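You operate a simulated robot arm through the tools that you are given. There is no shell and no other tool. Be economical: measure what you need, move in short steps, check, and stop when the job is done.

You run a simulated robot arm. Do the job below in one go: nothing can be reset, and whatever is moved stays where it is left.

Task
Put the yellow-sealed bearing on the flat yellow plate.
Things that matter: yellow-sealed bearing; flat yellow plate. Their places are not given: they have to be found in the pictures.

Only the result counts: the job must be done as asked and must still hold three seconds after the hand-in. Knocking over, shifting, dropping, spilling or breaking anything else fails it.

Robot
A 6-joint arm with a two-finger parallel gripper, fixed in place. Base frame: the origin is at the foot of the arm, x ahead of it, y to its left, z up; the work surface is at about z = 86. Readings come in cm, rad, newtons and seconds.
With the tool pointing down near the work surface it reaches from about 26 to 68 cm from the base axis. Its first joint turns from -1.152 to 1.152 rad. Payload 2.9 kg.
Tool frame: the origin (TCP) lies between the finger pads and is the grasp point; the fingertips stand 3 cm ahead of it; z points along the fingers, y is the line along which they close. The gripper opens to 11 cm. The fingers are 2 cm wide and 1 cm thick; the gripper's body (4.8 by 11.2 cm) begins 5.5 cm behind the TCP.
Orientation is that of the tool frame in the base frame, as [roll, pitch, yaw] about the fixed x, y, z axes, in that order (R = Rz(yaw) Ry(pitch) Rx(roll)). With the fingers straight down and closing along the base's y, the tool's x points along the base's -x, its y along +y and its z along -z.

Tools
- The arm moves only by the tool arm_command. Its argument "targets" is text: rows parted by semicolons, each of 5 numbers parted by spaces: the gripper command, from -1 (fully open) to 1 (shut), values between in proportion, then the shift along the base's x, y, z in cm, then the turn about the base's z in degrees. In form: hand x y z spin; .... A call has 1 to 10 rows; each row shifts and turns the commanded pose from where the row before left it. Each row takes 0.2 s and may step no farther than 5 cm and 0.15 rad from the row before; otherwise, or with a gripper value out of range, the whole call is refused. A pose out of reach is approached as far as the arm can. The call stops where the force on the tool passes 40 N (or 10 N more than at its start, if that is more) or the arm is blocked; 0.2 s more then pass. Each finger travels about 10.8 cm/s and halts on what it meets, pressing with about 42 N; the grip force reading is that of the motor and also rises with nothing between the fingers. The clock runs only during rows and for 0.2 s after the last one: add rows that do not move to give the fingers time. It gives the time, the measured TCP pose, the force on the tool (base axes), the opening and the grip force at its end, in the units of the frame above (readings bear some noise).
- Cameras (640 x 400 px; columns grow to the right, rows downward): "scene" is fixed at [8.16, 43.47, 138.1]; the picture's right is [-0.72, -0.69, 0.00], its down [-0.41, 0.43, -0.80] and it looks along [0.56, -0.58, -0.60] (base axes); focal length 346 px, centre (320, 200). "wrist" rides on the gripper at [-3.6, 0, -5.7] in the tool frame; the picture's right is [0.00, -1.00, 0.00], its down [0.97, 0.00, -0.24] and it looks along [0.24, 0.00, 0.97] (tool axes); focal length 218 px, centre (320, 200).
- capture(camera): a new picture of that camera. The clock stands still meanwhile.
- measure_at(camera, pixels): there is no depth. For up to 12 entries [column, row, z] of the newest picture of that camera ("zoom" is the newest enlarged one), the place [x, y] in the base frame at which the ray of that pixel passes the height z, good to about 0.2 cm. The clock stands still meanwhile.
- close_up(camera, box): a new picture of the part [left, top, right, bottom] of that camera's present view, enlarged. The clock stands still meanwhile.
- hand_in(): hands the job in; it is judged then, once.

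Work in short steps. Measure before you move; look again where a grasp or a placing could have gone wrong, and mend it. You have 60 turns and 26 pictures in all, those below and enlarged ones among them. Open the gripper and draw the arm clear of the work before you hand the job in, unless the task says otherwise; then end with one line.

The tools are called after ">>>" as a command line: name --argument value ..., lists and objects as JSON in quotes. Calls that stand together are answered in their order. arm_command: Moves the arm, as the interface text tells. Its arguments: {"type":"object","properties":{"targets":{"type":"string"}},"required":["targets"]} The other tools are called the same way: capture (camera) takes a picture; measure_at (camera, pixels) gives the place at which the rays of pixels pass given heights; close_up (camera, box) takes an enlarged picture of a part of a camera's view; hand_in () hands the job in.

At the start:

```text
time: 0.0
ee_pos: [40.83, 5.28, 115.58]
tcp_rot: [3.141, 0.0, 3.141]
force: [0.6, -0.1, -0.9]
width: 10.97
finger_force: 0.2
```

scene: 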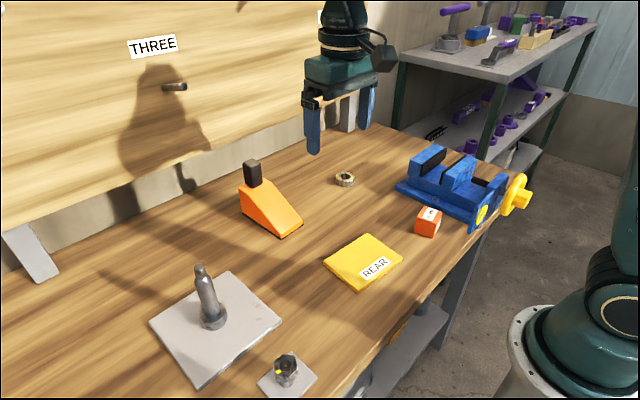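
wrist: 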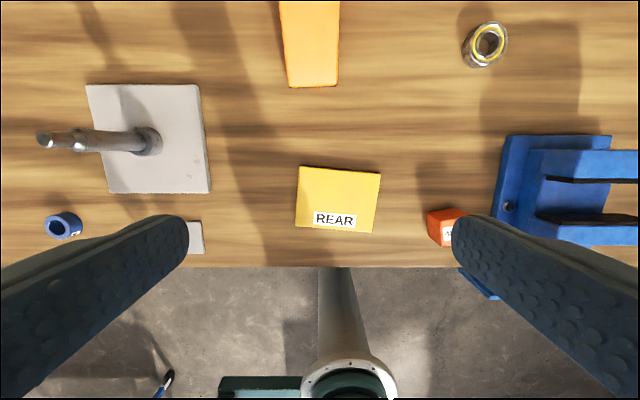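

The bearing with a yellow seal seems to be at scene (345,179), wrist (485,44); the yellow plate is at wrist (338,199). I'll zoom in on both and on the other small part near scene (287,370).

>>> close_up --camera "scene" --box '[305, 150, 385, 200]'

>>> close_up --camera "scene" --box '[230, 220, 430, 400]'

>>> measure_at --camera "wrist" --pixels '[[485, 44, 86], [485, 44, 87.5], [465, 60, 86], [505, 28, 87], [300, 166, 86.5], [381, 173, 86.5], [372, 233, 86.5], [296, 226, 86.5], [320, 266, 86]]'

>>> measure_at --camera "scene" --pixels '[[345, 179, 86], [345, 179, 87.5], [345, 187, 86], [335, 180, 87], [355, 180, 87], [323, 263, 86.5], [368, 233, 86.5], [403, 258, 86.5], [360, 290, 86.5]]'

```text
8.00 times, centred on (345, 175) of scene
```

zoom: 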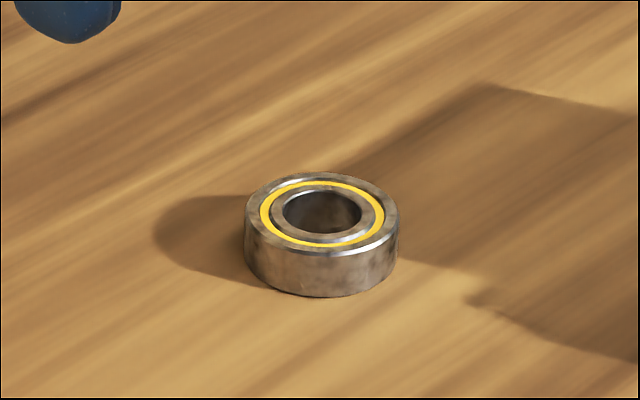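

```text
2.22 times, centred on (330, 310) of scene
```

zoom: 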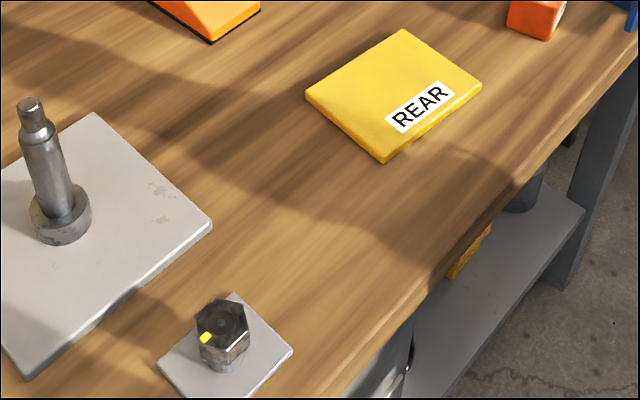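

```text
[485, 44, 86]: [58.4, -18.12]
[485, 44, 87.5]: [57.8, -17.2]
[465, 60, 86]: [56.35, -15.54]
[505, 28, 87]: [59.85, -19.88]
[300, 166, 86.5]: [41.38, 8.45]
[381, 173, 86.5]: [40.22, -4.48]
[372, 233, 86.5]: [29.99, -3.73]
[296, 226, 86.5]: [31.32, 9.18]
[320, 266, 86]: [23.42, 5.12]
```

```text
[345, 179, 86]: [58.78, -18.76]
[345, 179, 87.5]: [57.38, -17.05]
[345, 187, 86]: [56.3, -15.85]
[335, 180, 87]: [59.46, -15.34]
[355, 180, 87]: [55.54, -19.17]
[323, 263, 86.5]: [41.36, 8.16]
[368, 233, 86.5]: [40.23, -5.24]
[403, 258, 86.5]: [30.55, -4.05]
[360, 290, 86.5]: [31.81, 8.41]
```

The bearing (yellow seal ring) stands near (57.5, -17), about 5.3 cm wide and 2 cm high. The plate is centred at about (35.9, 2.2). I go above the bearing and look again.

>>> arm_command --targets "-1 2.78 -3.7 0 0; -1 2.78 -3.7 0 0; -1 2.78 -3.7 0 0; -1 2.78 -3.7 0 0; -1 2.78 -3.7 0 0; -1 2.78 -3.7 0 0; -1 0 0 -4 0; -1 0 0 -4 0; -1 0 0 0 0"

>>> capture --camera "wrist"

>>> capture --camera "scene"

```text
time: 2.0
ee_pos: [57.42, -16.99, 107.53]
tcp_rot: [-3.141, 0.0, -3.141]
force: [0.0, 0.1, 0.0]
width: 11.01
finger_force: 0.1
```

```text
21 pictures are left
```

wrist: 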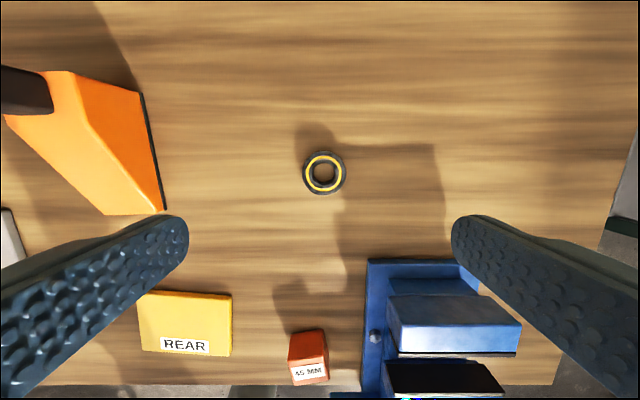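

```text
20 pictures are left
```

scene: 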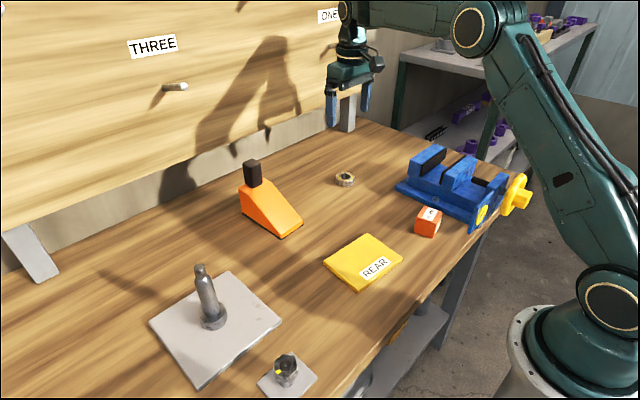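

The bearing is at wrist (324,173), its top spanning columns 302–347. I measure its place and how far the vise (edge at row 260, jaw at row 295) and the wedge lie from it.

>>> measure_at --camera "wrist" --pixels '[[324, 172, 88], [302, 172, 88], [347, 172, 88], [324, 150, 88], [324, 195, 88], [370, 259, 86], [395, 296, 94], [165, 210, 86], [140, 90, 87]]'

>>> measure_at --camera "scene" --pixels '[[345.1, 177.5, 88], [335.5, 178, 87.8], [355, 178, 87.8], [323, 263, 87], [323, 267, 86]]'

```text
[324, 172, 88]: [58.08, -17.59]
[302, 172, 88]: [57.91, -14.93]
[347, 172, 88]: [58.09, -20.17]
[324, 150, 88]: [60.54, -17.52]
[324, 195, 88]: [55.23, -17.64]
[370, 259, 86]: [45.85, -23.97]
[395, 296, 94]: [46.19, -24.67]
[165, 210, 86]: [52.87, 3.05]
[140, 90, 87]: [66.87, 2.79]
```

```text
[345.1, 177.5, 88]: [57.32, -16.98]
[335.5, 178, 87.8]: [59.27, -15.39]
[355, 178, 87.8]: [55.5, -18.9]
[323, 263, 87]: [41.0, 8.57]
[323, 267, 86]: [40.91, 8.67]
```

The estimates put it near (57.8, -17.4), with plenty of room around. I shift (+0.4, -0.4), go down to about z = 96 and look again.

>>> arm_command --targets "-1 0.4 -0.4 -4 0; -1 0 0 -4 0; -1 0 0 -3 0; -1 0 0 0 0"

>>> capture --camera "wrist"

```text
time: 3.0
ee_pos: [58.02, -17.5, 96.84]
tcp_rot: [3.141, 0.001, 3.14]
force: [-0.1, 0.2, 0.4]
width: 10.99
finger_force: 0.1
```

```text
19 pictures are left
```

wrist: 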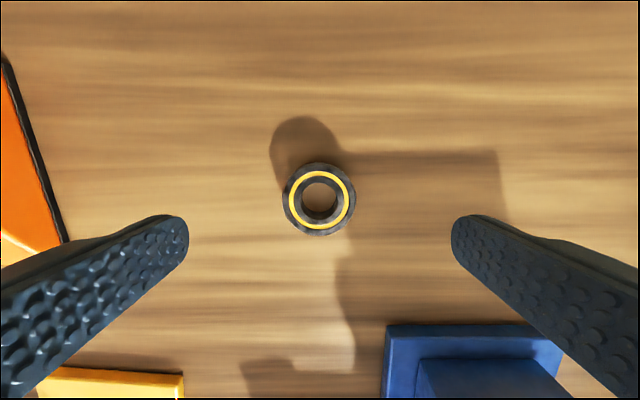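

The bearing is at wrist (319,199), centred between the fingers. I measure it from here.

>>> measure_at --camera "wrist" --pixels '[[319, 198, 87.5], [319, 198, 88], [319, 163, 87.8], [319, 236, 87.8], [282, 198, 87.8], [356, 198, 87.8]]'

```text
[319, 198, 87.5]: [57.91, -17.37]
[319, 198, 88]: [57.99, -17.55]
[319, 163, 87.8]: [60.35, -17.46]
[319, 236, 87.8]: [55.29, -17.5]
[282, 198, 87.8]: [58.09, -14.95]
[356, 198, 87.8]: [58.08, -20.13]
```

Centre (58.0, -17.5), right under the TCP. I go down 7.3 cm, with the last steps short.

>>> arm_command --targets "-1 0 0 -3 0; -1 0 0 -2.5 0; -1 0 0 -1.2 0; -1 0 0 -0.6 0; -1 0 0 0 0; -1 0 0 0 0"

```text
time: 4.4
ee_pos: [57.92, -17.49, 89.43]
tcp_rot: [-3.14, 0.001, -3.142]
force: [0.4, 0.1, 0.1]
width: 10.98
finger_force: 0.0
```

The TCP is at z = 89.4, so the tips are about 0.4 cm above the table. I close the fingers.

>>> arm_command --targets "0 0 0 0 0; 0.3 0 0 0 0; 1 0 0 0 0; 1 0 0 0 0; 1 0 0 0 0; 1 0 0 0 0"

```text
time: 5.8
ee_pos: [57.84, -17.56, 89.4]
tcp_rot: [-3.141, 0.001, -3.141]
force: [-0.3, 0.5, -0.7]
width: 5.05
finger_force: 42.3
```

The opening of 5.05 cm fits the bearing, with 42 N grip. I lift it and check.

>>> arm_command --targets "1 0 0 1 0; 1 0 0 3 0; 1 0 0 4 0; 1 0 0 4 0; 1 0 0 0 0"

>>> capture --camera "scene"

>>> capture --camera "wrist"

```text
time: 7.0
ee_pos: [57.7, -17.48, 101.54]
tcp_rot: [3.141, -0.001, -3.141]
force: [-0.2, 0.1, -1.1]
width: 5.06
finger_force: 42.4
```

```text
18 pictures are left
```

scene: 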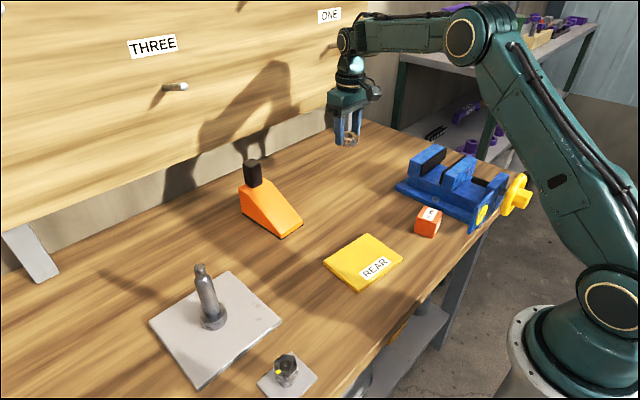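

```text
17 pictures are left
```

wrist: 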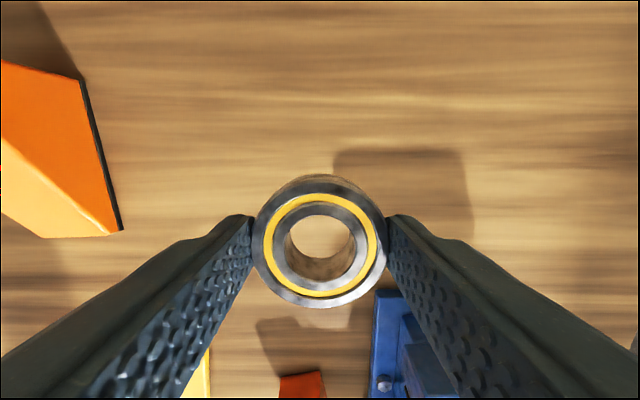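

The bearing is held level. I move it over the plate centre, about (35.9, 2.1), along a clear diagonal at a safe height.

>>> arm_command --targets "1 0 0 3 0; 1 -3.11 2.8 0 0; 1 -3.11 2.8 0 0; 1 -3.11 2.8 0 0; 1 -3.11 2.8 0 0; 1 -3.11 2.8 0 0; 1 -3.11 2.8 0 0; 1 -3.11 2.8 0 0; 1 0 0 0 0; 1 0 0 0 0"

>>> capture --camera "wrist"

>>> capture --camera "scene"

```text
time: 9.2
ee_pos: [36.0, 2.17, 104.4]
tcp_rot: [3.141, -0.001, 3.142]
force: [-0.4, 0.2, -1.7]
width: 5.06
finger_force: 42.1
```

```text
16 pictures are left
```

wrist: 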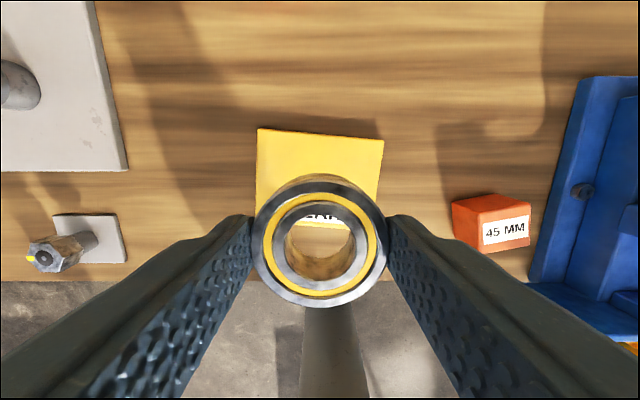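

```text
15 pictures are left
```

scene: 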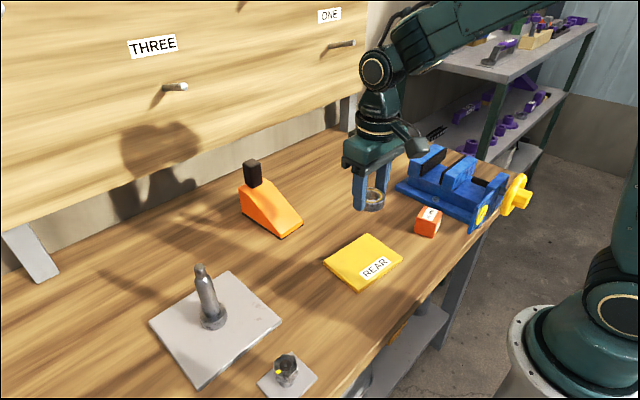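

I check the plate's corners from here, at wrist (258,128) and (383,139), then go down to about z = 93.

>>> measure_at --camera "wrist" --pixels '[[258, 128, 86.8], [383, 139, 86.8]]'

>>> arm_command --targets "1 0 0 -4 0; 1 0 0 -4 0; 1 0 0 -3 0; 1 0 0 0 0; 1 0 0 0 0"

>>> close_up --camera "scene" --box '[300, 190, 430, 300]'

```text
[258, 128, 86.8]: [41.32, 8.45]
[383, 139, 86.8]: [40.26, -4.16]
```

```text
time: 10.4
ee_pos: [35.96, 2.21, 93.38]
tcp_rot: [3.141, 0.0, -3.14]
force: [-0.4, 0.0, -0.8]
width: 5.06
finger_force: 42.0
```

```text
3.64 times, centred on (365, 245) of scene
```

zoom: 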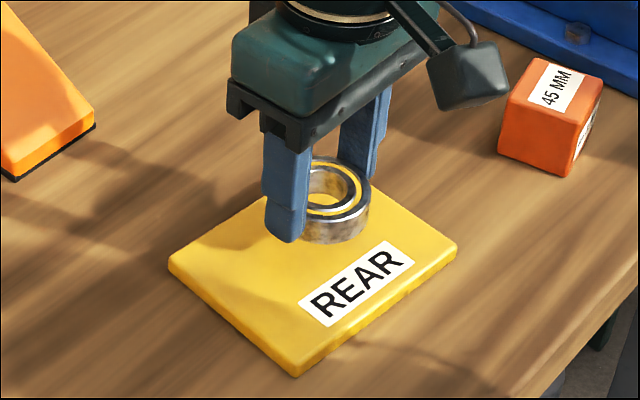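

The plate is right below and the bearing is centred over it. I go down in small steps until contact shows.

>>> arm_command --targets "1 0 0 -1.2 0; 1 0 0 -0.8 0; 1 0 0 -0.4 0; 1 0 0 0 0"

```text
time: 11.4
ee_pos: [35.99, 2.16, 91.01]
tcp_rot: [3.141, 0.0, 3.14]
force: [0.1, -0.4, -2.0]
width: 5.07
finger_force: 42.1
```

No contact at z = 91.0; I continue in 0.2 cm steps.

>>> arm_command --targets "1 0 0 -0.2 0; 1 0 0 -0.2 0; 1 0 0 0 0"

```text
time: 12.2
ee_pos: [36.09, 2.2, 90.6]
tcp_rot: [3.141, 0.003, 3.141]
force: [-8.3, -1.5, 29.4]
width: 5.09
finger_force: 41.2
```

Contact: 29 N upward at z = 90.6. I ease up 0.1 cm and open part-way.

>>> arm_command --targets "1 0 0 0.1 0; 1 0 0 0 0; -0.1 0 0 0 0; -0.3 0 0 0 0; -0.5 0 0 0 0; -0.5 0 0 0 0"

>>> close_up --camera "scene" --box '[300, 190, 430, 300]'

```text
time: 13.6
ee_pos: [36.13, 2.16, 90.67]
tcp_rot: [3.14, 0.0, 3.141]
force: [-0.1, -0.2, 0.0]
width: 8.26
finger_force: 0.0
```

```text
3.64 times, centred on (365, 245) of scene
```

zoom: 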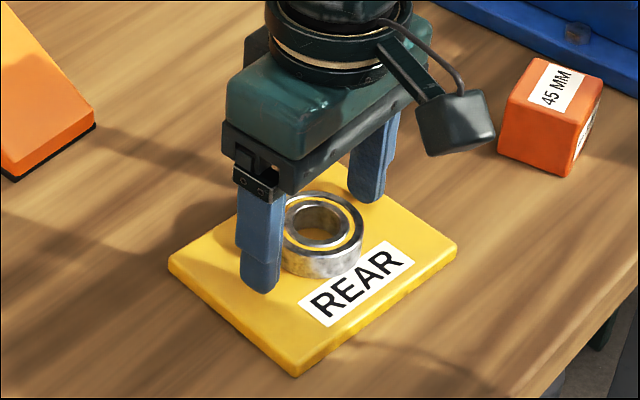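

The bearing lies flat on the plate, clear of both fingers. I rise straight up and check.

>>> arm_command --targets "-0.5 0 0 1 0; -0.5 0 0 4 0; -1 0 0 4.5 0; -1 0 0 4.5 0; -1 0 0 4.5 0; -1 0 0 4.5 0; -1 0 0 0 0; -1 0 0 0 0"

>>> capture --camera "scene"

```text
time: 15.4
ee_pos: [35.84, 2.35, 113.76]
tcp_rot: [3.141, 0.001, 3.141]
force: [0.1, 0.3, -0.2]
width: 11.0
finger_force: 0.2
```

```text
12 pictures are left
```

scene: 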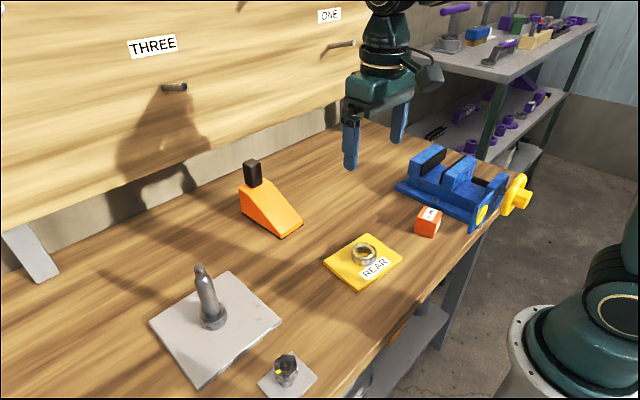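

The bearing sits flat on the plate at scene (363,254), the arm is clear, and everything else is unmoved. I hand in.

>>> hand_in

```text
The job is handed in.
```

The yellow-sealed bearing is lying flat near the middle of the yellow plate, with the gripper open and the arm clear; nothing else looked moved in the last picture, and the job is handed in.
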